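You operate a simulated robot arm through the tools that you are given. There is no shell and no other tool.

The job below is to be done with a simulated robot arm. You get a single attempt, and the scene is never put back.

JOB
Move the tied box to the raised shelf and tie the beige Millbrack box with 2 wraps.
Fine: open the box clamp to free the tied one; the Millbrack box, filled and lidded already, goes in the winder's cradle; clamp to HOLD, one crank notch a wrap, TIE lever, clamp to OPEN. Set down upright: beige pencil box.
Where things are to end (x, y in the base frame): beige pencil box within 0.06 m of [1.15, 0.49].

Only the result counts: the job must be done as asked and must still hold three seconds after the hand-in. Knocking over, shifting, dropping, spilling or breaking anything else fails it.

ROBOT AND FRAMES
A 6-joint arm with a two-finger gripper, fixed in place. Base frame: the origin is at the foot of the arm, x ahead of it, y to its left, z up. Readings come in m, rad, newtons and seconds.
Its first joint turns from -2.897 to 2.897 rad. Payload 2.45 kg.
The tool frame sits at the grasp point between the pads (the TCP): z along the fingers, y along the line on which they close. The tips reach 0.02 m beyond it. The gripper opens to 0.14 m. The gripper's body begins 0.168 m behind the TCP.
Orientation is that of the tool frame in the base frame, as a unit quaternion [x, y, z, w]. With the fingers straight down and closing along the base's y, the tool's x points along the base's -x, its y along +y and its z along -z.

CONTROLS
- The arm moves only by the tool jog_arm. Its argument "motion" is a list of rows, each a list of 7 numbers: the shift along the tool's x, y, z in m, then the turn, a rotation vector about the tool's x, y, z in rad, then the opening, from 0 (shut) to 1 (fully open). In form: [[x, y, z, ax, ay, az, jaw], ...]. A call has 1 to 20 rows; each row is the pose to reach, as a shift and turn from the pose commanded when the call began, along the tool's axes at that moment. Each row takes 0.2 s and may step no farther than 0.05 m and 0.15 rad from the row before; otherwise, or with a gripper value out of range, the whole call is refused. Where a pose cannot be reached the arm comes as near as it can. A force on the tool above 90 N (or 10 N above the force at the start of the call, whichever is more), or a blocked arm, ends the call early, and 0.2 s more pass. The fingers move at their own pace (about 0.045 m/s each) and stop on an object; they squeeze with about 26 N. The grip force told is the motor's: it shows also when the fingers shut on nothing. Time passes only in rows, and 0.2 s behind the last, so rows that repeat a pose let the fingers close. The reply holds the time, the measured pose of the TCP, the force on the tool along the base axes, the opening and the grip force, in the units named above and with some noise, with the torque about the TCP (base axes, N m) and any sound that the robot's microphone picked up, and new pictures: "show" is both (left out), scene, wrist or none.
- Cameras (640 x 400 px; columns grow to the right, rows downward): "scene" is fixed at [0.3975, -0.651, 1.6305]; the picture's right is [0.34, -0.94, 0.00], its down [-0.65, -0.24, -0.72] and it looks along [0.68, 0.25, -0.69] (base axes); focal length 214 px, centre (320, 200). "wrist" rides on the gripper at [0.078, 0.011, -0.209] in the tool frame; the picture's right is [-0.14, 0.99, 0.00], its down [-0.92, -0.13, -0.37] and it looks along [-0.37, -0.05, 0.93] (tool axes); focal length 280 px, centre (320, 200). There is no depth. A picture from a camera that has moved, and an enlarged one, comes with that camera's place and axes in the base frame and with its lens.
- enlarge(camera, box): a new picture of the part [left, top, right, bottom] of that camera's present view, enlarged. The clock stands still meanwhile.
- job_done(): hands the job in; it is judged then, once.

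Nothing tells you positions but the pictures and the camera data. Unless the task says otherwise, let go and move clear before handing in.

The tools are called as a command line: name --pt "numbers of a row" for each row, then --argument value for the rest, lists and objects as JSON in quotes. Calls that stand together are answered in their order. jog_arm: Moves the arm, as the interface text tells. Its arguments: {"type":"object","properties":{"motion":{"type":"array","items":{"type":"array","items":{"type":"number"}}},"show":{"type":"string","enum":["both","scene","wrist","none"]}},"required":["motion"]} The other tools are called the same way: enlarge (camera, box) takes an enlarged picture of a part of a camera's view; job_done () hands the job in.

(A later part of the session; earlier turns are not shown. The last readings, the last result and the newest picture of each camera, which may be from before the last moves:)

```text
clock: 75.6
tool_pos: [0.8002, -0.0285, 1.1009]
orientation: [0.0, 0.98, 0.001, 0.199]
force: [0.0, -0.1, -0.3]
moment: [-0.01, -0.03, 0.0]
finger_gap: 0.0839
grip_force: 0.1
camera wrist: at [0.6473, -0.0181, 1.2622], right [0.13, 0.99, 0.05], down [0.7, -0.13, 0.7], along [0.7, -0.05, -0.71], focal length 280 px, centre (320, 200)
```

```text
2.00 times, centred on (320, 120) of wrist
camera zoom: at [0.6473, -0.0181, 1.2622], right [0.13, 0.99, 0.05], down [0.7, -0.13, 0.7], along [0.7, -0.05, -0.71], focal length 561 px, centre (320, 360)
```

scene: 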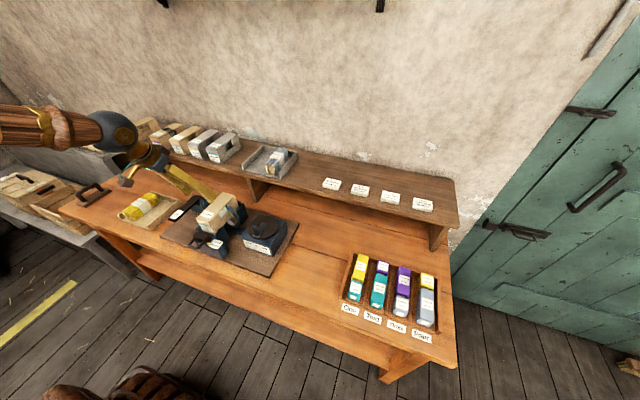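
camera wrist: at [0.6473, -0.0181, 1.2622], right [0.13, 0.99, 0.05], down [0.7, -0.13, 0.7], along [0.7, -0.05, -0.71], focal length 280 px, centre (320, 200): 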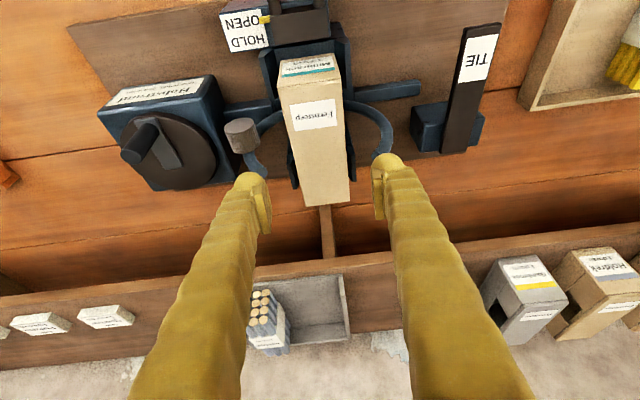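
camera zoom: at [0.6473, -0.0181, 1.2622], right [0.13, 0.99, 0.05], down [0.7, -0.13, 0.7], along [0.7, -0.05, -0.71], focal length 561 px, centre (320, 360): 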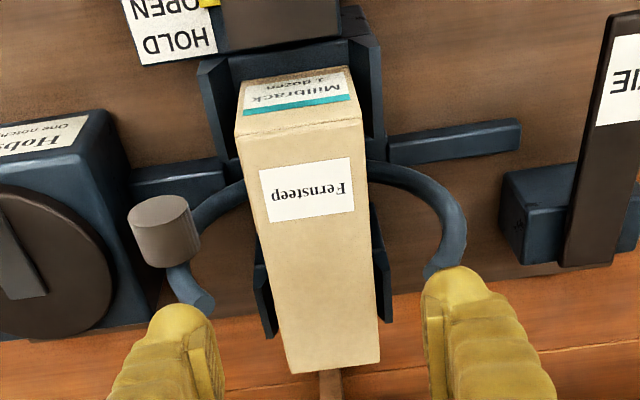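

The Millbrack box is seated in the cradle. Next is the clamp to HOLD: I'll straighten the tool, close the fingers and go in front of the loop.

jog_arm --pt "0.0332 0 -0.014 0 0.1333 0 0.4" --pt "0.0663 0 -0.028 0 0.2667 0 0.2" --pt "0.0995 0 -0.042 0 0.4 0 0" --pt "0.1326 0 -0.056 0 0.4 0 0" --pt "0.1658 0 -0.07 0 0.4 0 0" --pt "0.1658 0 -0.07 0 0.4 0 0" --pt "0.1658 0 -0.07 0 0.4 0 0"

enlarge --camera "wrist" --box '[200, 120, 440, 320]'

```text
clock: 77.2
tool_pos: [0.6208, -0.0272, 1.0986]
orientation: [0.0, 1.0, 0.0, 0.0]
force: [-0.1, -0.1, -0.8]
moment: [0.0, -0.02, 0.02]
finger_gap: 0.0
grip_force: 25.8
camera wrist: at [0.5433, -0.0184, 1.3082], right [0.14, 0.99, 0.0], down [0.92, -0.13, 0.37], along [0.37, -0.05, -0.93], focal length 280 px, centre (320, 200)
```

scene: 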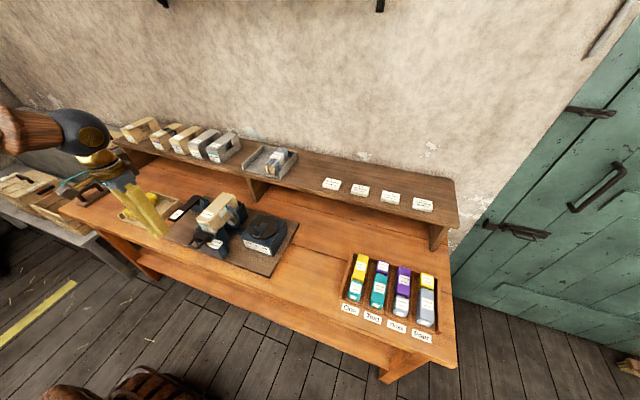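
wrist: 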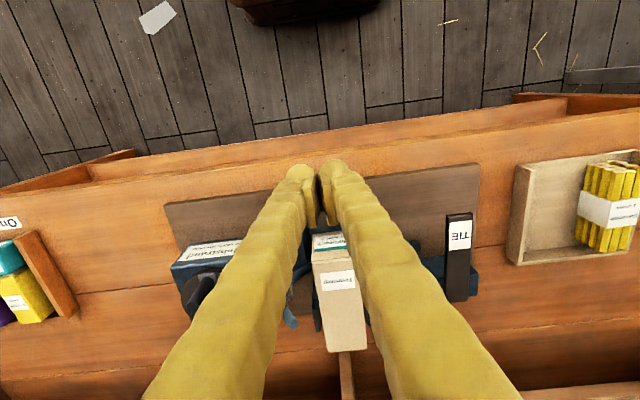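

```text
2.00 times, centred on (320, 220) of wrist
camera zoom: at [0.5433, -0.0184, 1.3082], right [0.14, 0.99, 0.0], down [0.92, -0.13, 0.37], along [0.37, -0.05, -0.93], focal length 561 px, centre (320, 160)
```

zoom: 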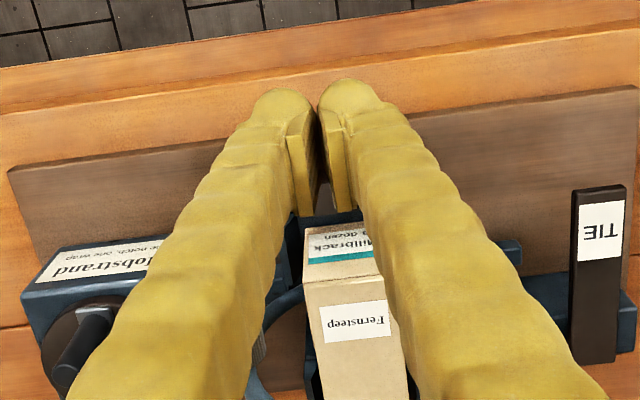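

The fingers are closed in front of the loop. I'll descend to loop height and look before pushing.

jog_arm --pt "0.004 0 0.045 0 0 0 0" --pt "0.004 0 0.09 0 0 0 0" --pt "0.004 0 0.13 0 0 0 0" --pt "0.004 0 0.1655 0 0 0 0" --pt "0.004 0 0.1655 0 0 0 0"

enlarge --camera "scene" --box '[160, 180, 250, 250]'

enlarge --camera "wrist" --box '[220, 130, 420, 290]'

```text
clock: 78.4
tool_pos: [0.6172, -0.029, 0.9361]
orientation: [0.0, 1.0, 0.001, 0.0]
force: [0.8, 0.5, 0.6]
moment: [-0.01, -0.04, 0.01]
finger_gap: 0.0001
grip_force: 26.0
camera wrist: at [0.5395, -0.0195, 1.1444], right [0.14, 0.99, 0.0], down [0.92, -0.13, 0.37], along [0.37, -0.05, -0.93], focal length 280 px, centre (320, 200)
```

scene: 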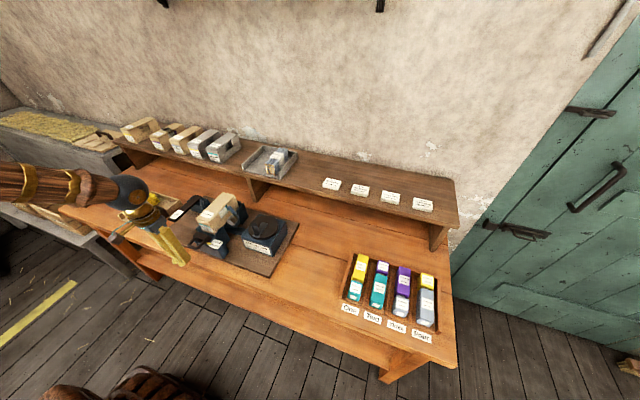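
wrist: 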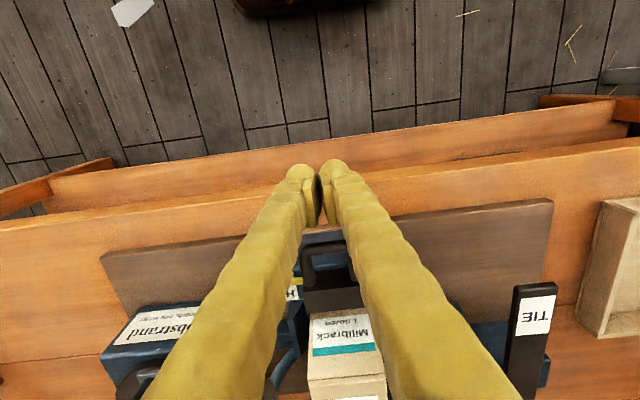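

```text
5.71 times, centred on (205, 215) of scene
camera zoom: at [0.3975, -0.651, 1.6305], right [0.34, -0.94, 0.0], down [-0.65, -0.24, -0.72], along [0.68, 0.25, -0.69], focal length 1226 px, centre (977, 114)
```

zoom: 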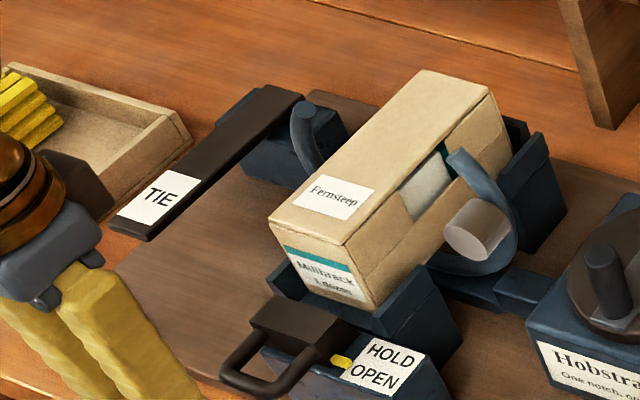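

```text
2.50 times, centred on (320, 210) of wrist
camera zoom: at [0.5395, -0.0195, 1.1444], right [0.14, 0.99, 0.0], down [0.92, -0.13, 0.37], along [0.37, -0.05, -0.93], focal length 701 px, centre (320, 175)
```

zoom: 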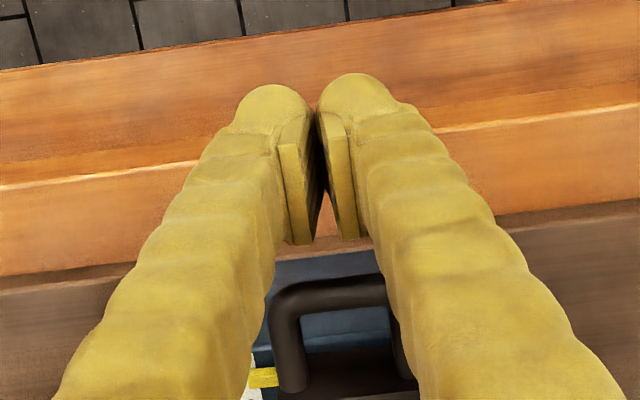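

The fingers are at loop height, right in front of its bar. I'll push it towards HOLD in small steps.

jog_arm --pt "-0.02 0 0 0 0 0 0" --pt "-0.03 0 0 0 0 0 0" --pt "-0.036 0 0 0 0 0 0" --pt "-0.04 0 0 0 0 0 0" --pt "-0.044 0 0 0 0 0 0" --pt "-0.044 0 0 0 0 0 0" --show "none"

enlarge --camera "scene" --box '[160, 180, 250, 250]'

```text
clock: 79.8
tool_pos: [0.6595, -0.029, 0.9351]
orientation: [0.0, 1.0, 0.0, 0.001]
force: [-1.2, 0.3, -0.4]
moment: [0.01, 0.0, -0.03]
finger_gap: 0.0
grip_force: 26.3
```

```text
5.71 times, centred on (205, 215) of scene
camera zoom: at [0.3975, -0.651, 1.6305], right [0.34, -0.94, 0.0], down [-0.65, -0.24, -0.72], along [0.68, 0.25, -0.69], focal length 1226 px, centre (977, 114)
```

zoom: 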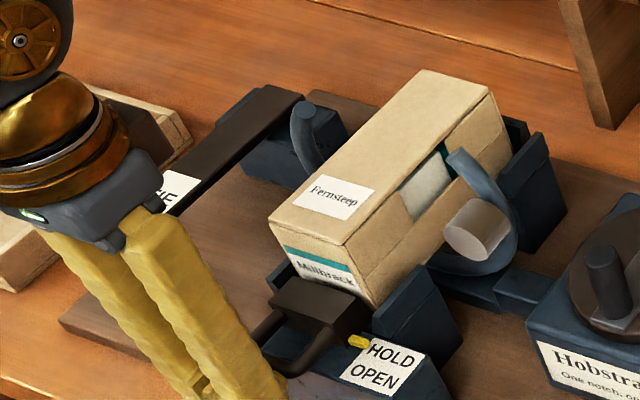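

The pointer has moved to HOLD. I'll push a little more to make sure it's at its stop.

jog_arm --pt "-0.003 0 0 0 0 0 0" --pt "-0.006 0 0 0 0 0 0" --pt "-0.008 0 0 0 0 0 0" --pt "-0.008 0 0 0 0 0 0" --show "wrist"

enlarge --camera "scene" --box '[160, 180, 250, 250]'

```text
clock: 80.8
tool_pos: [0.6636, -0.0284, 0.9336]
orientation: [0.0, 1.0, 0.0, -0.005]
force: [-85.6, -13.3, -3.1]
moment: [-0.2, 0.66, 0.57]
finger_gap: 0.006
grip_force: 29.4
camera wrist: at [0.5872, -0.0183, 1.1431], right [0.14, 0.99, 0.0], down [0.92, -0.13, 0.36], along [0.36, -0.05, -0.93], focal length 280 px, centre (320, 200)
```

wrist: 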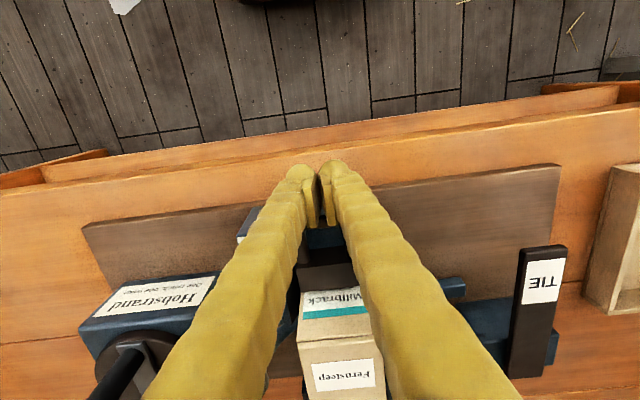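

```text
5.71 times, centred on (205, 215) of scene
camera zoom: at [0.3975, -0.651, 1.6305], right [0.34, -0.94, 0.0], down [-0.65, -0.24, -0.72], along [0.68, 0.25, -0.69], focal length 1226 px, centre (977, 114)
```

zoom: 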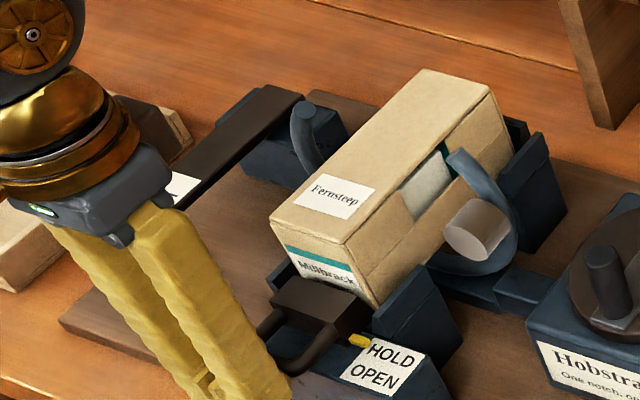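

The clamp is hard against its HOLD stop. I'll back off, rise, and go look closely at the crank.

jog_arm --pt "0.01 0 0 0 0 0 0" --pt "0.04 0 0 0 0 0 0" --pt "0.06 0 -0.03 0 0 0 0" --pt "0.06 0 -0.075 0 0 0 0.3" --pt "0.06 0 -0.12 0 0 0 0.5" --pt "0.06 0 -0.165 0 0 0 0.6" --pt "0.05 -0.045 -0.165 0 0 0 0.6" --pt "0.04 -0.09 -0.165 0 0 0 0.6" --pt "0.03 -0.135 -0.165 0 0 0 0.6" --pt "0.02 -0.18 -0.165 0 0 0 0.6" --pt "0.01 -0.21 -0.165 0 0 0 0.6" --pt "0.01 -0.21 -0.165 0 0 0 0.6"

enlarge --camera "wrist" --box '[210, 150, 430, 310]'

enlarge --camera "scene" --box '[190, 180, 300, 260]'

```text
clock: 83.4
tool_pos: [0.6563, -0.2396, 1.1001]
orientation: [0.0, 1.0, 0.0, 0.0]
force: [0.2, -0.9, 0.3]
moment: [0.01, 0.02, 0.03]
finger_gap: 0.0839
grip_force: 0.0
camera wrist: at [0.5791, -0.2292, 1.3091], right [0.14, 0.99, 0.0], down [0.92, -0.13, 0.37], along [0.37, -0.05, -0.93], focal length 280 px, centre (320, 200)
```

scene: 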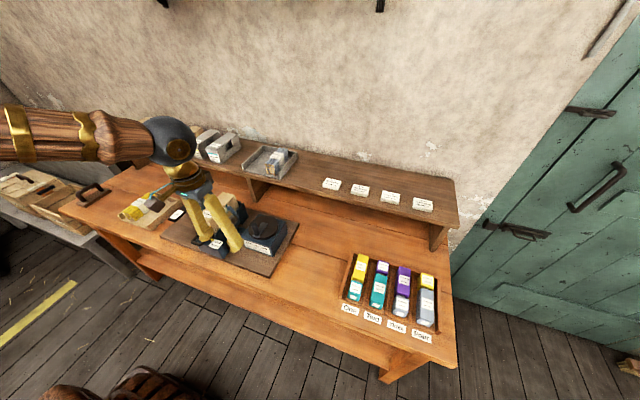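
wrist: 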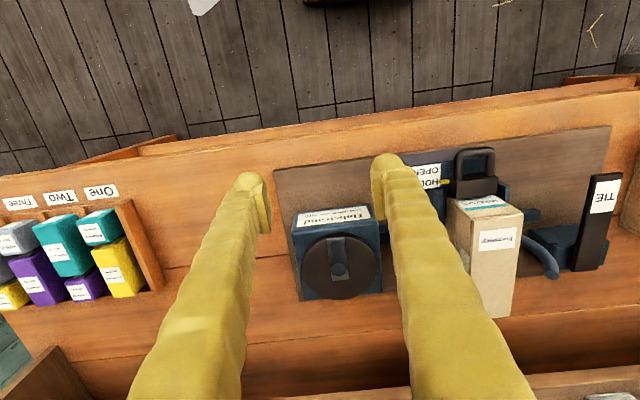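

```text
2.50 times, centred on (320, 230) of wrist
camera zoom: at [0.5791, -0.2292, 1.3091], right [0.14, 0.99, 0.0], down [0.92, -0.13, 0.37], along [0.37, -0.05, -0.93], focal length 701 px, centre (320, 125)
```

zoom: 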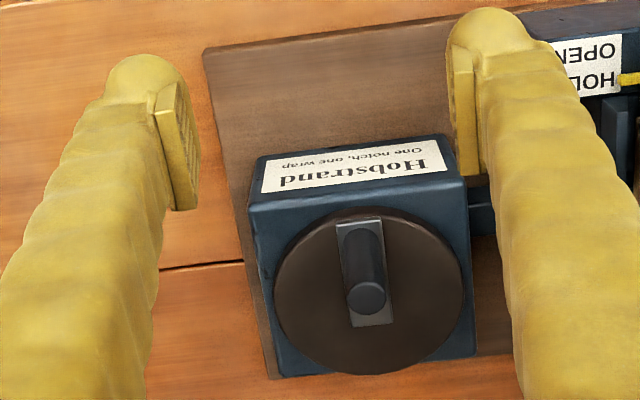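

```text
5.00 times, centred on (245, 220) of scene
camera zoom: at [0.3975, -0.651, 1.6305], right [0.34, -0.94, 0.0], down [-0.65, -0.24, -0.72], along [0.68, 0.25, -0.69], focal length 1072 px, centre (695, 100)
```

zoom: 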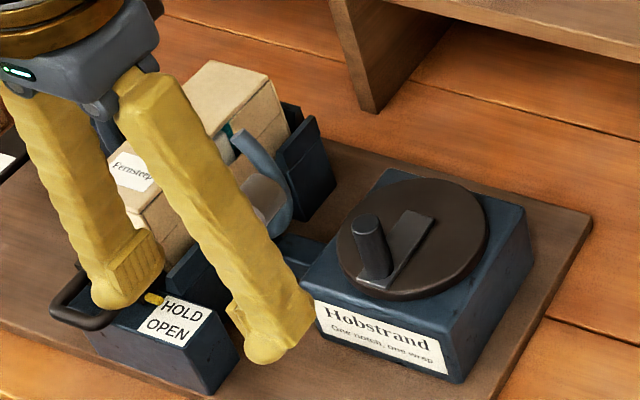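

The knob is at about (0.804, -0.237), z 0.945 to 0.995, and the crank's axis is near (0.845, -0.2355). I'll go above the knob and descend around it.

jog_arm --pt "-0.05 0.001 0 0 0 0 0.5" --pt "-0.1 0.002 0 0 0 0 0.5" --pt "-0.148 0.0025 0 0 0 0 0.5" --pt "-0.148 0.0025 0.045 0 0 0 0.5" --pt "-0.148 0.0025 0.09 0 0 0 0.5" --pt "-0.148 0.0025 0.125 0 0 0 0.5" --pt "-0.148 0.0025 0.125 0 0 0 0.5"

enlarge --camera "wrist" --box '[210, 120, 430, 280]'

enlarge --camera "scene" --box '[190, 180, 300, 260]'

```text
clock: 85.0
tool_pos: [0.808, -0.2365, 0.9743]
orientation: [0.0, 1.0, 0.0, 0.0]
force: [-0.8, -0.3, -0.4]
moment: [-0.01, 0.0, 0.02]
finger_gap: 0.0698
grip_force: 0.1
camera wrist: at [0.7298, -0.2258, 1.1835], right [0.14, 0.99, 0.0], down [0.92, -0.13, 0.37], along [0.37, -0.05, -0.93], focal length 280 px, centre (320, 200)
```

scene: 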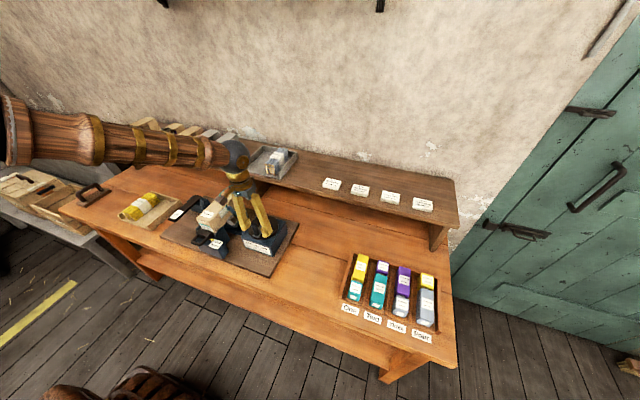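
wrist: 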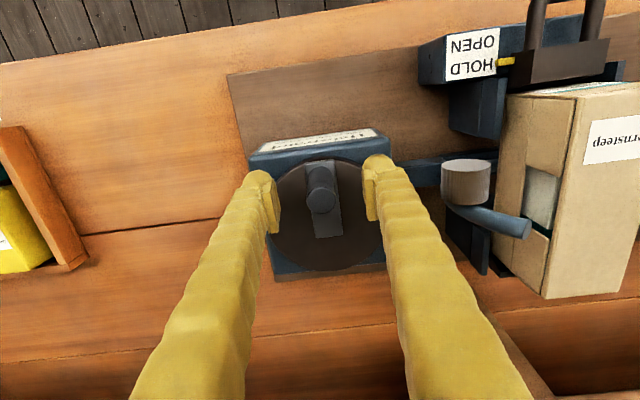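

```text
2.50 times, centred on (320, 200) of wrist
camera zoom: at [0.7298, -0.2258, 1.1835], right [0.14, 0.99, 0.0], down [0.92, -0.13, 0.37], along [0.37, -0.05, -0.93], focal length 701 px, centre (320, 200)
```

zoom: 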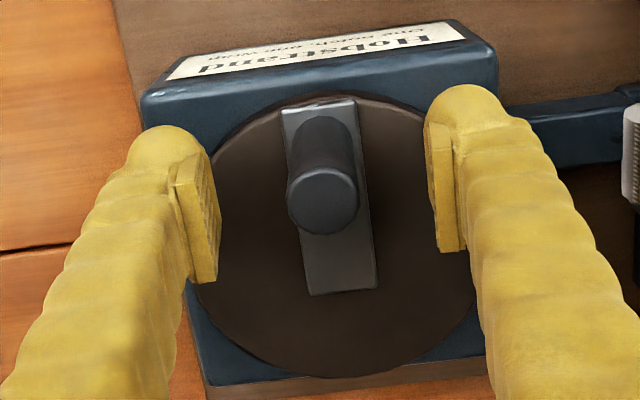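

```text
5.00 times, centred on (245, 220) of scene
camera zoom: at [0.3975, -0.651, 1.6305], right [0.34, -0.94, 0.0], down [-0.65, -0.24, -0.72], along [0.68, 0.25, -0.69], focal length 1072 px, centre (695, 100)
```

zoom: 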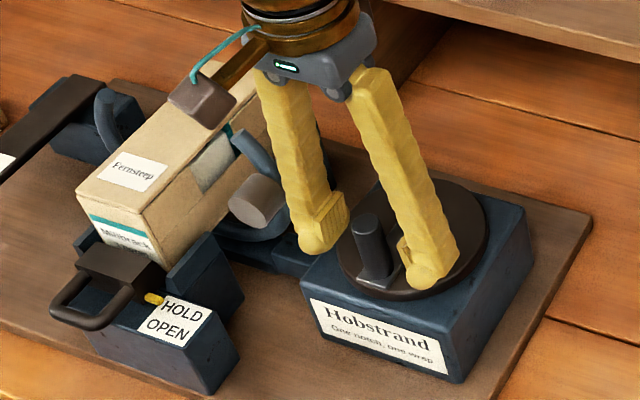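

The knob is centred between the fingers. I'll close on it.

jog_arm --pt "0.003 0 0 0 0 0 0.05" --pt "0.003 0 0 0 0 0 0.05" --pt "0.003 0 0 0 0 0 0.05" --pt "0.003 0 0 0 0 0 0.05" --pt "0.003 0 0 0 0 0 0.05"

enlarge --camera "wrist" --box '[210, 120, 430, 280]'

```text
clock: 86.2
tool_pos: [0.8061, -0.2344, 0.9754]
orientation: [0.0, 1.0, -0.001, 0.0]
force: [-0.1, 23.9, -0.4]
moment: [0.23, -0.04, 0.02]
finger_gap: 0.0207
grip_force: 43.3
camera wrist: at [0.7268, -0.2247, 1.1838], right [0.14, 0.99, 0.0], down [0.92, -0.13, 0.37], along [0.36, -0.05, -0.93], focal length 280 px, centre (320, 200)
```

scene: 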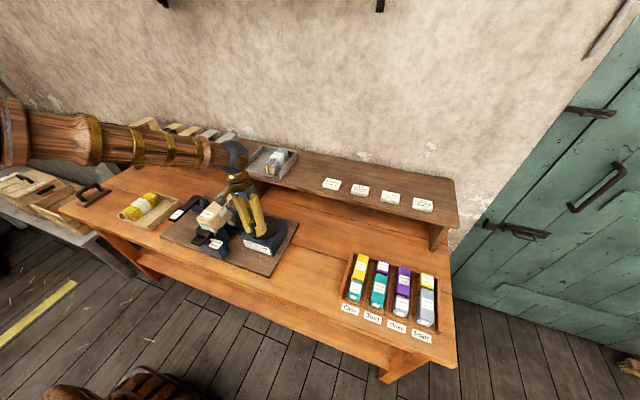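
wrist: 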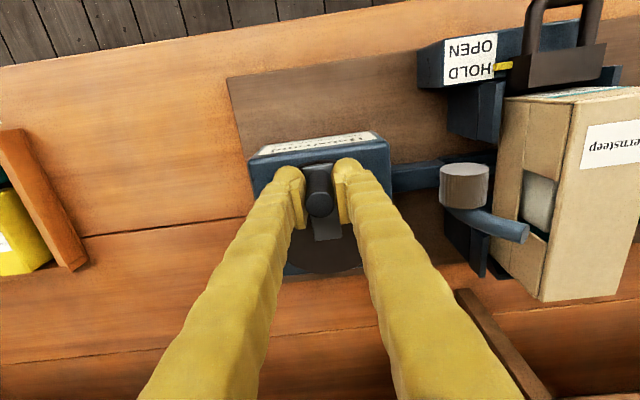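

```text
2.50 times, centred on (320, 200) of wrist
camera zoom: at [0.7268, -0.2247, 1.1838], right [0.14, 0.99, 0.0], down [0.92, -0.13, 0.37], along [0.36, -0.05, -0.93], focal length 701 px, centre (320, 200)
```

zoom: 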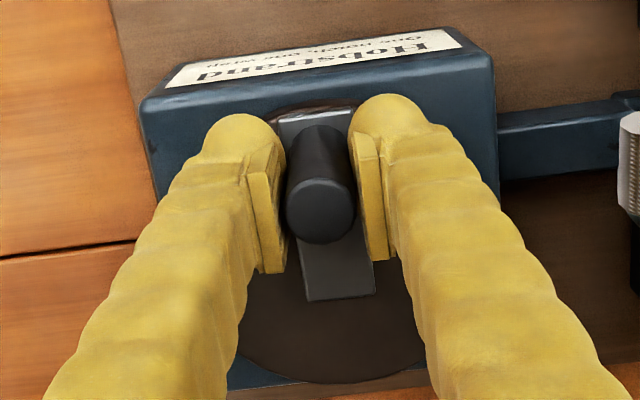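

The knob is gripped. I'll turn it clockwise, seen from above, by about 17 degrees, and watch for resistance and any click.

jog_arm --pt "0 0.0041 0 0 0 0.1 0.05" --pt "-0.0008 0.0081 0 0 0 0.2 0.05" --pt "-0.0018 0.0121 0 0 0 0.3 0.05" --pt "-0.0018 0.0121 0 0 0 0.3 0.05"

enlarge --camera "scene" --box '[190, 180, 300, 260]'

enlarge --camera "wrist" --box '[210, 120, 430, 280]'

```text
clock: 87.2
tool_pos: [0.8041, -0.2241, 0.9744]
orientation: [0.149, 0.989, 0.0, 0.0]
force: [-5.7, -0.8, -4.9]
moment: [-0.02, 0.08, -0.12]
finger_gap: 0.0207
grip_force: 44.6
camera wrist: at [0.7341, -0.1914, 1.1839], right [0.42, 0.91, 0.0], down [0.84, -0.39, 0.37], along [0.33, -0.16, -0.93], focal length 280 px, centre (320, 200)
```

scene: 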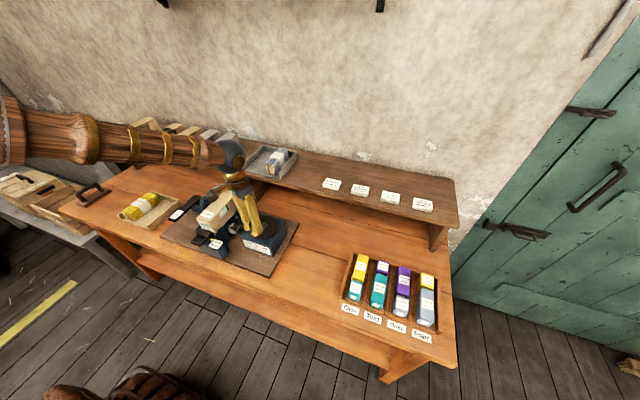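
wrist: 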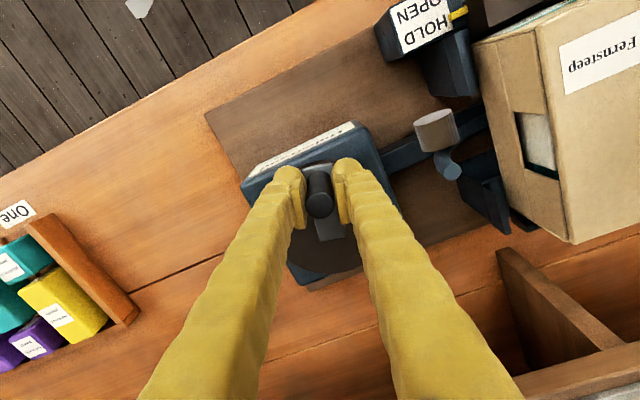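

```text
5.00 times, centred on (245, 220) of scene
camera zoom: at [0.3975, -0.651, 1.6305], right [0.34, -0.94, 0.0], down [-0.65, -0.24, -0.72], along [0.68, 0.25, -0.69], focal length 1072 px, centre (695, 100)
```

zoom: 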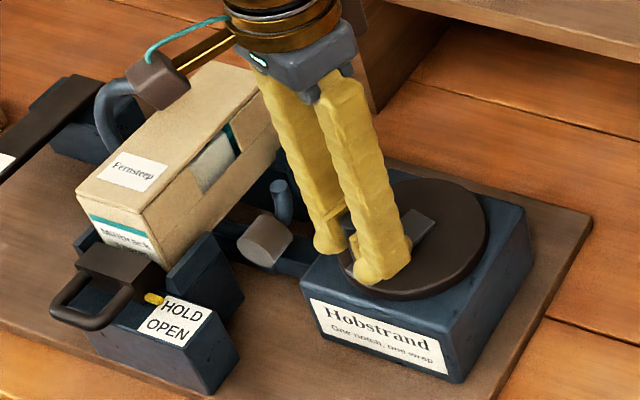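

```text
2.50 times, centred on (320, 200) of wrist
camera zoom: at [0.7341, -0.1914, 1.1839], right [0.42, 0.91, 0.0], down [0.84, -0.39, 0.37], along [0.33, -0.16, -0.93], focal length 701 px, centre (320, 200)
```

zoom: 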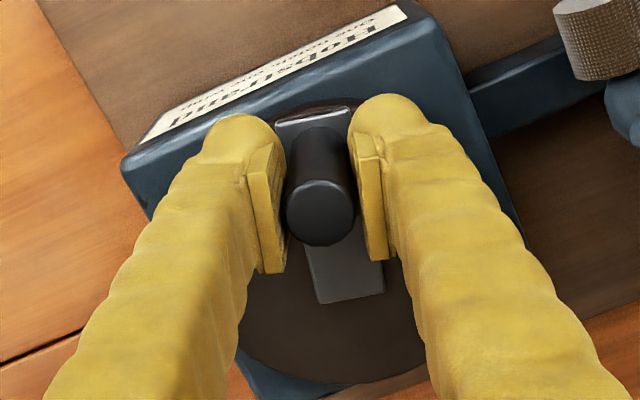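

The crank turns and the ring follows, with the near arm going down. I'll continue in increments, watching for the notch.

jog_arm --pt "-0.0002 0.0049 0 0 0 0.12 0.05" --pt "-0.0012 0.0098 0 0 0 0.24 0.05" --pt "-0.0026 0.0145 0 0 0 0.36 0.05" --pt "-0.0046 0.0189 0 0 0 0.48 0.05" --pt "-0.0046 0.0189 0 0 0 0.48 0.05"

enlarge --camera "scene" --box '[190, 180, 300, 260]'

```text
clock: 88.4
tool_pos: [0.8143, -0.2065, 0.9753]
orientation: [0.381, 0.925, 0.0, 0.0]
force: [-26.8, 18.0, -9.5]
moment: [0.24, 0.34, -0.09]
finger_gap: 0.0206
grip_force: 45.8
camera wrist: at [0.7672, -0.1443, 1.1841], right [0.79, 0.61, 0.0], down [0.56, -0.74, 0.37], along [0.22, -0.29, -0.93], focal length 280 px, centre (320, 200)
```

scene: 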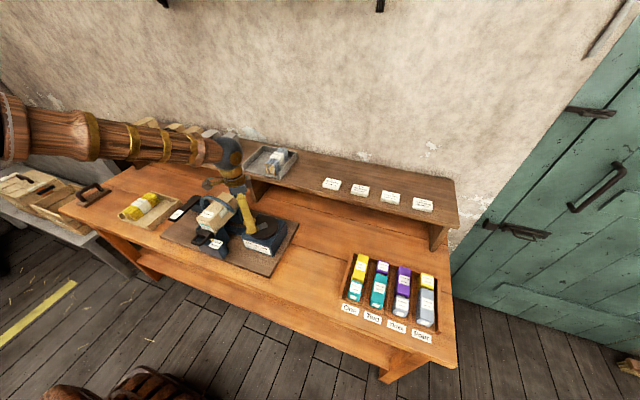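
wrist: 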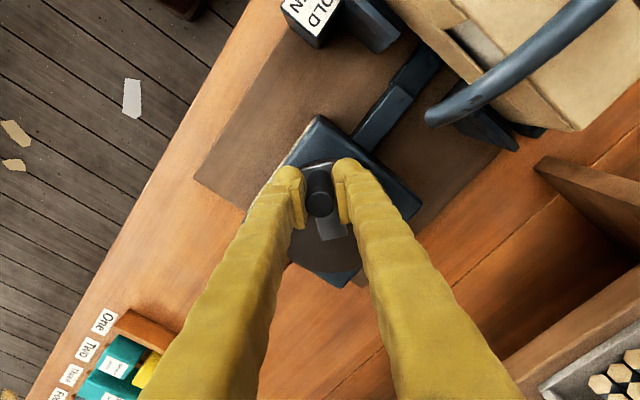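

```text
5.00 times, centred on (245, 220) of scene
camera zoom: at [0.3975, -0.651, 1.6305], right [0.34, -0.94, 0.0], down [-0.65, -0.24, -0.72], along [0.68, 0.25, -0.69], focal length 1072 px, centre (695, 100)
```

zoom: 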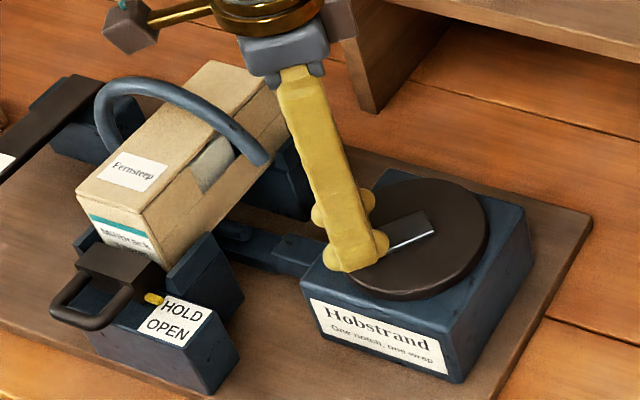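

The ring has swung to about half a turn for about 45 degrees of crank, so one notch is probably 90 degrees. I'll continue towards it.

jog_arm --pt "0.0003 0.0041 0 0 0 0.1 0.05" --pt "-0.0003 0.0082 0 0 0 0.2 0.05" --pt "-0.0014 0.0123 0 0 0 0.3 0.05" --pt "-0.0028 0.0162 0 0 0 0.4 0.05" --pt "-0.0028 0.0162 0 0 0 0.4 0.05" --show "scene"

enlarge --camera "scene" --box '[190, 180, 300, 260]'

```text
clock: 89.6
tool_pos: [0.829, -0.1968, 0.9757]
orientation: [0.556, 0.831, 0.0, 0.0]
force: [-13.3, 22.7, -16.9]
moment: [0.28, 0.02, -0.01]
finger_gap: 0.0209
grip_force: 44.9
```

scene: 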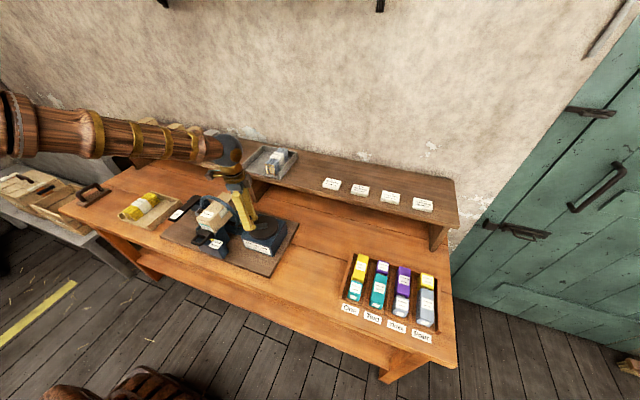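

```text
5.00 times, centred on (245, 220) of scene
camera zoom: at [0.3975, -0.651, 1.6305], right [0.34, -0.94, 0.0], down [-0.65, -0.24, -0.72], along [0.68, 0.25, -0.69], focal length 1072 px, centre (695, 100)
```

zoom: 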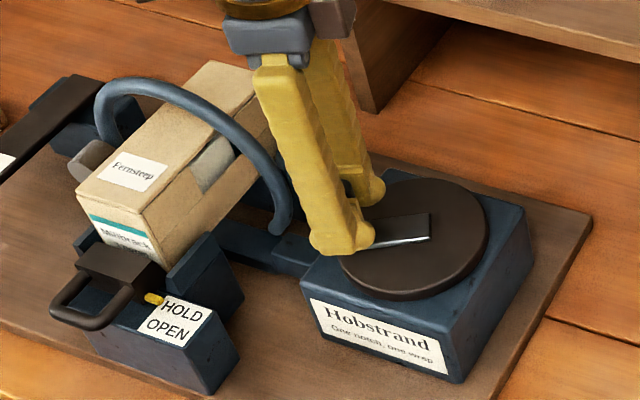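

The spool has come round to the far side at about 68 degrees of crank. I'll approach 90 degrees.

jog_arm --pt "0.0003 0.0042 0 0 0 0.1 0.05" --pt "-0.0003 0.0084 0 0 0 0.2 0.05" --pt "-0.0014 0.0125 0 0 0 0.3 0.05" --pt "-0.0014 0.0125 0 0 0 0.3 0.05" --show "scene"

enlarge --camera "scene" --box '[190, 180, 300, 260]'

```text
clock: 90.6
tool_pos: [0.8407, -0.1928, 0.9768]
orientation: [0.675, 0.738, 0.0, 0.0]
force: [-6.3, 30.0, -10.1]
moment: [0.43, 0.02, -0.06]
finger_gap: 0.0204
grip_force: 45.1
```

scene: 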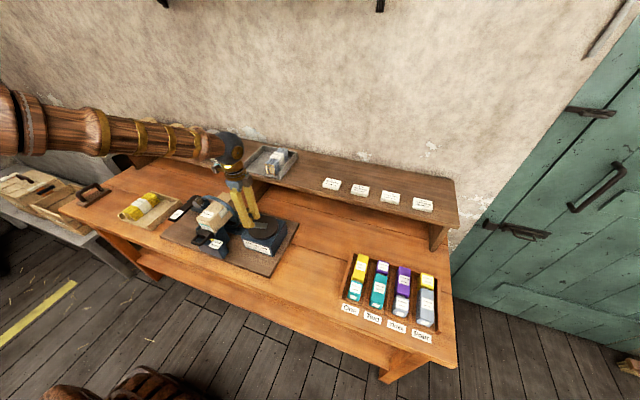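

```text
5.00 times, centred on (245, 220) of scene
camera zoom: at [0.3975, -0.651, 1.6305], right [0.34, -0.94, 0.0], down [-0.65, -0.24, -0.72], along [0.68, 0.25, -0.69], focal length 1072 px, centre (695, 100)
```

zoom: 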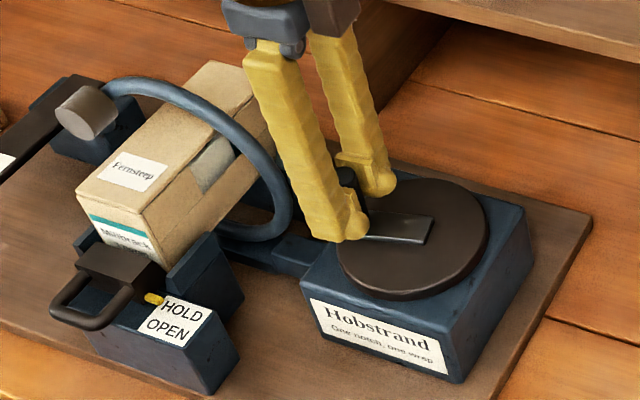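

The ring has gone about 220 degrees for 84 degrees of crank, so the notch is probably nearer 120 degrees. I'll continue in small steps, watching the ring come back to its start.

jog_arm --pt "0.0003 0.0042 0 0 0 0.1 0.05" --pt "-0.0003 0.0084 0 0 0 0.2 0.05" --pt "-0.0014 0.0125 0 0 0 0.3 0.05" --pt "-0.0014 0.0125 0 0 0 0.3 0.05" --show "scene"

enlarge --camera "scene" --box '[190, 180, 300, 260]'

```text
clock: 91.6
tool_pos: [0.8529, -0.1931, 0.9756]
orientation: [0.777, 0.629, 0.0, 0.001]
force: [2.2, 31.9, 11.2]
moment: [0.42, -0.02, -0.02]
finger_gap: 0.0207
grip_force: 44.8
```

scene: 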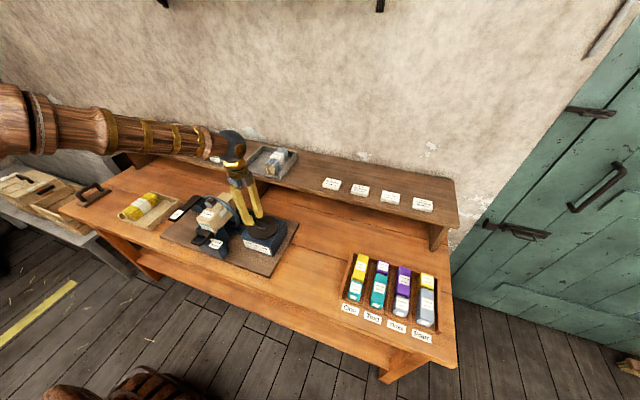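

```text
5.00 times, centred on (245, 220) of scene
camera zoom: at [0.3975, -0.651, 1.6305], right [0.34, -0.94, 0.0], down [-0.65, -0.24, -0.72], along [0.68, 0.25, -0.69], focal length 1072 px, centre (695, 100)
```

zoom: 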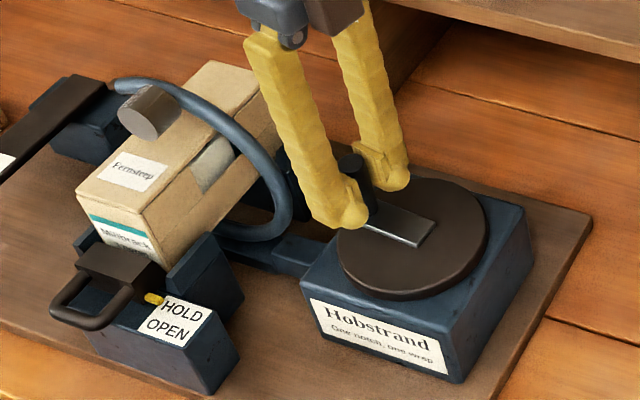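

The spool is now near the top of its sweep. I'll continue carefully.

jog_arm --pt "0.0003 0.0042 0 0 0 0.1 0.05" --pt "-0.0003 0.0084 0 0 0 0.2 0.05" --pt "-0.0003 0.0084 0 0 0 0.2 0.05" --show "scene"

enlarge --camera "scene" --box '[190, 180, 300, 260]'

```text
clock: 92.4
tool_pos: [0.8616, -0.195, 0.976]
orientation: [0.836, 0.549, 0.001, 0.001]
force: [9.1, 25.4, 10.8]
moment: [0.38, -0.17, -0.02]
finger_gap: 0.0206
grip_force: 45.2
```

scene: 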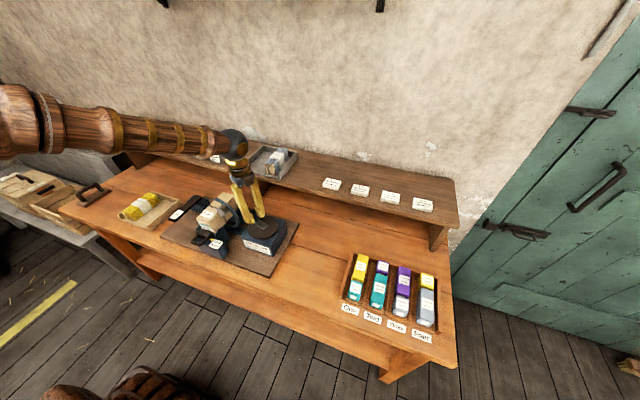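

```text
5.00 times, centred on (245, 220) of scene
camera zoom: at [0.3975, -0.651, 1.6305], right [0.34, -0.94, 0.0], down [-0.65, -0.24, -0.72], along [0.68, 0.25, -0.69], focal length 1072 px, centre (695, 100)
```

zoom: 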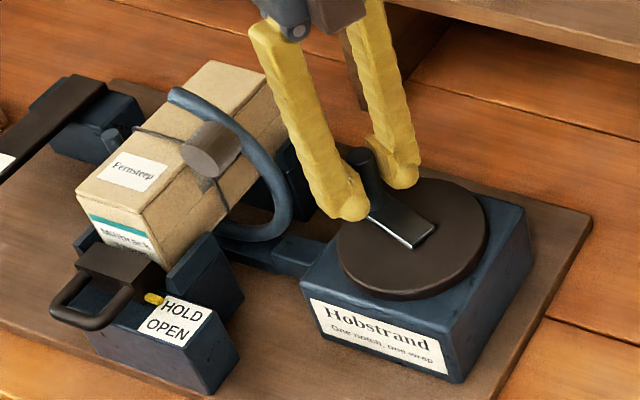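

One wrap now shows around the box. I'll nudge on to 120 degrees, where the ring should return to its start.

jog_arm --pt "0.0003 0.0025 0 0 0 0.06 0.05" --pt "0.0 0.0048 0 0 0 0.115 0.05" --pt "0.0 0.0048 0 0 0 0.115 0.05" --show "scene"

enlarge --camera "scene" --box '[190, 180, 300, 260]'

```text
clock: 93.2
tool_pos: [0.8659, -0.1971, 0.9745]
orientation: [0.866, 0.5, 0.0, 0.001]
force: [9.2, 23.5, 18.8]
moment: [0.3, -0.1, -0.1]
finger_gap: 0.0204
grip_force: 45.2
```

scene: 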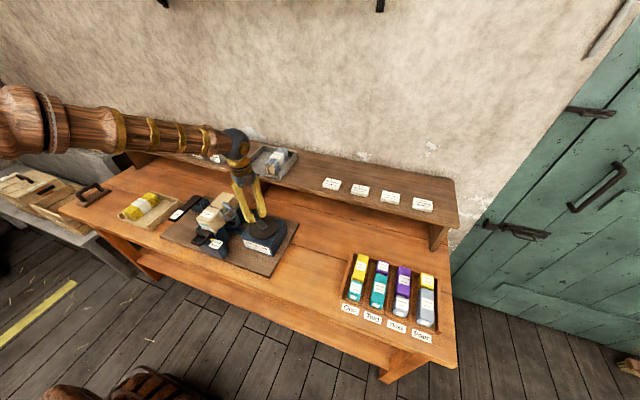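

```text
5.00 times, centred on (245, 220) of scene
camera zoom: at [0.3975, -0.651, 1.6305], right [0.34, -0.94, 0.0], down [-0.65, -0.24, -0.72], along [0.68, 0.25, -0.69], focal length 1072 px, centre (695, 100)
```

zoom: 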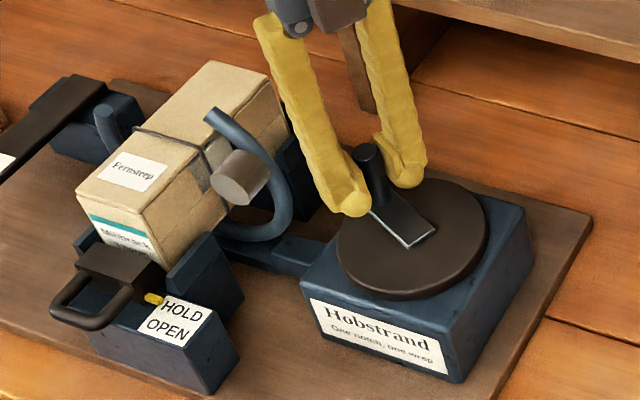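

The spool is just short of its start position. I'll nudge it a bit more.

jog_arm --pt "0.0002 0.0026 0 0 0 0.06 0.05" --pt "0.0002 0.0026 0 0 0 0.06 0.05" --show "none"

enlarge --camera "scene" --box '[190, 180, 300, 260]'

```text
clock: 93.8
tool_pos: [0.8683, -0.1984, 0.9748]
orientation: [0.881, 0.473, 0.0, 0.0]
force: [11.9, 21.7, 25.2]
moment: [0.4, -0.17, -0.1]
finger_gap: 0.0206
grip_force: 45.0
```

```text
5.00 times, centred on (245, 220) of scene
camera zoom: at [0.3975, -0.651, 1.6305], right [0.34, -0.94, 0.0], down [-0.65, -0.24, -0.72], along [0.68, 0.25, -0.69], focal length 1072 px, centre (695, 100)
```

zoom: 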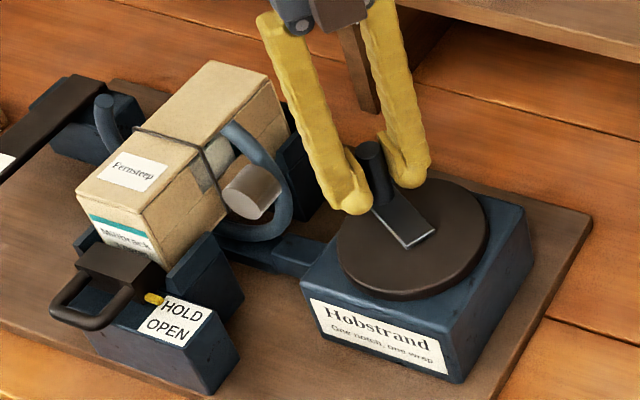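

The ring is practically back at its start. I'll release, let the crank settle in its notch, and rise to look.

jog_arm --pt "0 0 0 0 0 0 0.45" --pt "0 0 0 0 0 0 0.45" --pt "0 0 0 0 0 0 0.45" --pt "0 0 -0.04 0 0 0 0.45" --pt "0 0 -0.08 0 0 0 0.45" --pt "0 0 -0.12 0 0 0 0.45" --pt "0 0 -0.12 0 0 0 0.45"

enlarge --camera "scene" --box '[190, 180, 300, 260]'

enlarge --camera "wrist" --box '[210, 120, 430, 280]'

```text
clock: 95.4
tool_pos: [0.868, -0.1985, 1.0983]
orientation: [0.88, 0.474, 0.001, 0.001]
force: [0.2, 0.9, 0.0]
moment: [0.02, -0.02, 0.03]
finger_gap: 0.063
grip_force: 0.1
camera wrist: at [0.9207, -0.1406, 1.3064], right [0.75, -0.66, 0.0], down [-0.61, -0.7, 0.37], along [-0.24, -0.28, -0.93], focal length 280 px, centre (320, 200)
```

scene: 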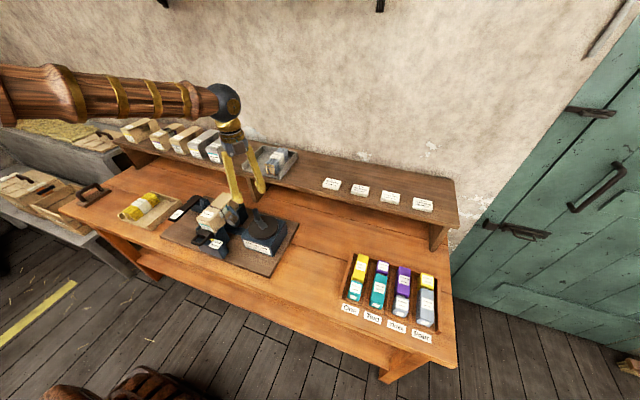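
wrist: 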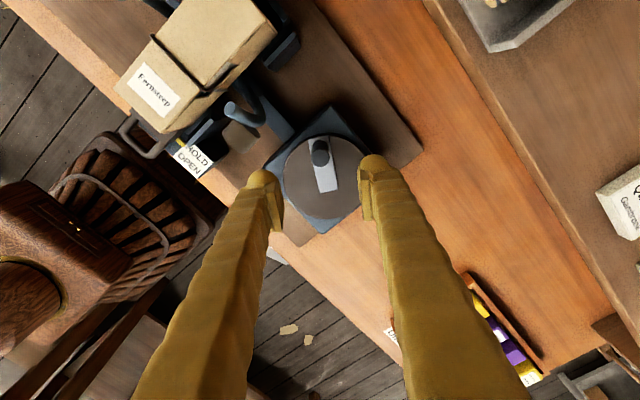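

```text
5.00 times, centred on (245, 220) of scene
camera zoom: at [0.3975, -0.651, 1.6305], right [0.34, -0.94, 0.0], down [-0.65, -0.24, -0.72], along [0.68, 0.25, -0.69], focal length 1072 px, centre (695, 100)
```

zoom: 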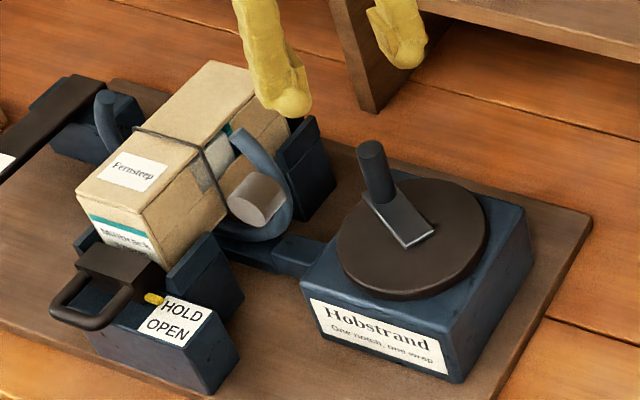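

```text
2.50 times, centred on (320, 200) of wrist
camera zoom: at [0.9207, -0.1406, 1.3064], right [0.75, -0.66, 0.0], down [-0.61, -0.7, 0.37], along [-0.24, -0.28, -0.93], focal length 701 px, centre (320, 200)
```

zoom: 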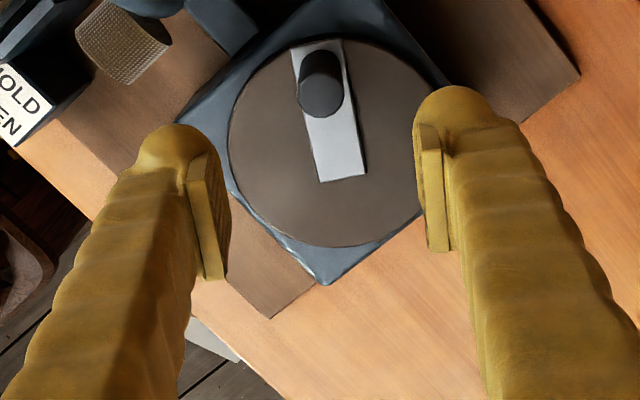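

The crank settled in its notch: one wrap is on and the ring is exactly back at its start. For the second notch I'll turn the gripper back half a turn above the knob and grip it again.

jog_arm --pt "0 0 0 0 0 -0.15 0.45" --pt "0 0 0 0 0 -0.3 0.45" --pt "0 0 0 0 0 -0.45 0.45" --pt "0 0 0 0 0 -0.6 0.45" --pt "0 0 0 0 0 -0.75 0.45" --pt "0 0 0 0 0 -0.9 0.45" --pt "0 0 0 0 0 -1.05 0.45" --pt "0 0 0 0 0 -1.2 0.45" --pt "0 0 0 0 0 -1.35 0.45" --pt "0 0 0 0 0 -1.5 0.45" --pt "0 0 0 0 0 -1.65 0.45" --pt "0 0 0 0 0 -1.8 0.45" --pt "0 0 0 0 0 -1.95 0.45" --pt "0 0 0 0 0 -2.1 0.45" --pt "0 0 0 0 0 -2.25 0.45" --pt "0 0 0 0 0 -2.4 0.45" --pt "0 0 0 0 0 -2.55 0.45" --pt "0 0 0 0 0 -2.7 0.45" --pt "0 0 0 0 0 -2.85 0.45" --pt "0 0 0 0 0 -3.0 0.45" --show "none"

jog_arm --pt "0 0 0 0 0 -0.1 0.45" --pt "0 0 0 0 0 -0.2 0.45" --pt "0 0 0 0 0 -0.2 0.45"

enlarge --camera "wrist" --box '[210, 120, 430, 280]'

```text
clock: 99.6
tool_pos: [0.8679, -0.1991, 1.0943]
orientation: [-0.412, 0.911, 0.0, 0.0]
force: [0.2, 0.2, 0.1]
moment: [-0.02, -0.01, -0.03]
finger_gap: 0.0629
grip_force: 0.0
```

```text
clock: 100.4
tool_pos: [0.8687, -0.1986, 1.0956]
orientation: [-0.5, 0.866, 0.0, 0.0]
force: [0.2, 0.2, 0.5]
moment: [-0.01, 0.03, -0.02]
finger_gap: 0.0631
grip_force: 0.1
camera wrist: at [0.8202, -0.2617, 1.3046], right [-0.79, 0.61, 0.0], down [0.57, 0.73, 0.37], along [0.23, 0.29, -0.93], focal length 280 px, centre (320, 200)
```

scene: 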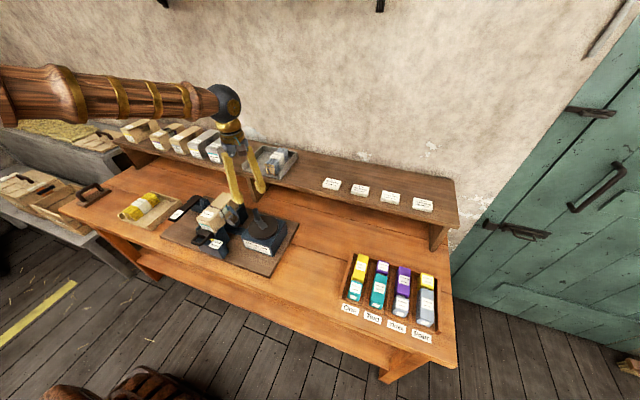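
wrist: 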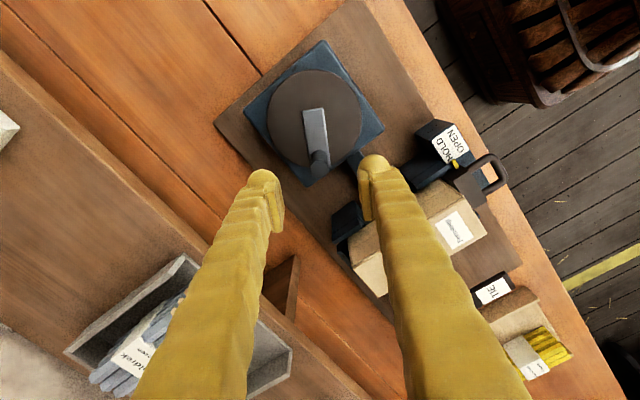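

```text
2.50 times, centred on (320, 200) of wrist
camera zoom: at [0.8202, -0.2617, 1.3046], right [-0.79, 0.61, 0.0], down [0.57, 0.73, 0.37], along [0.23, 0.29, -0.93], focal length 701 px, centre (320, 200)
```

zoom: 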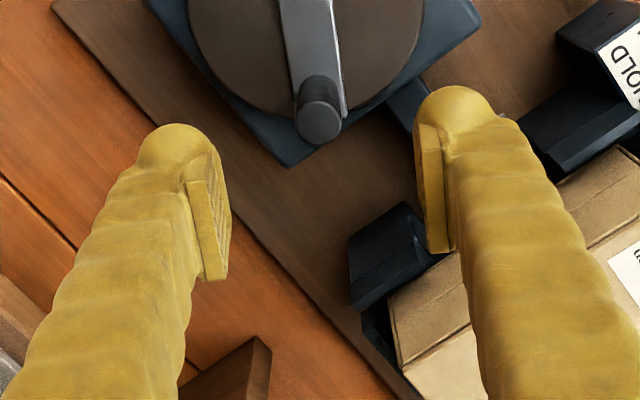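

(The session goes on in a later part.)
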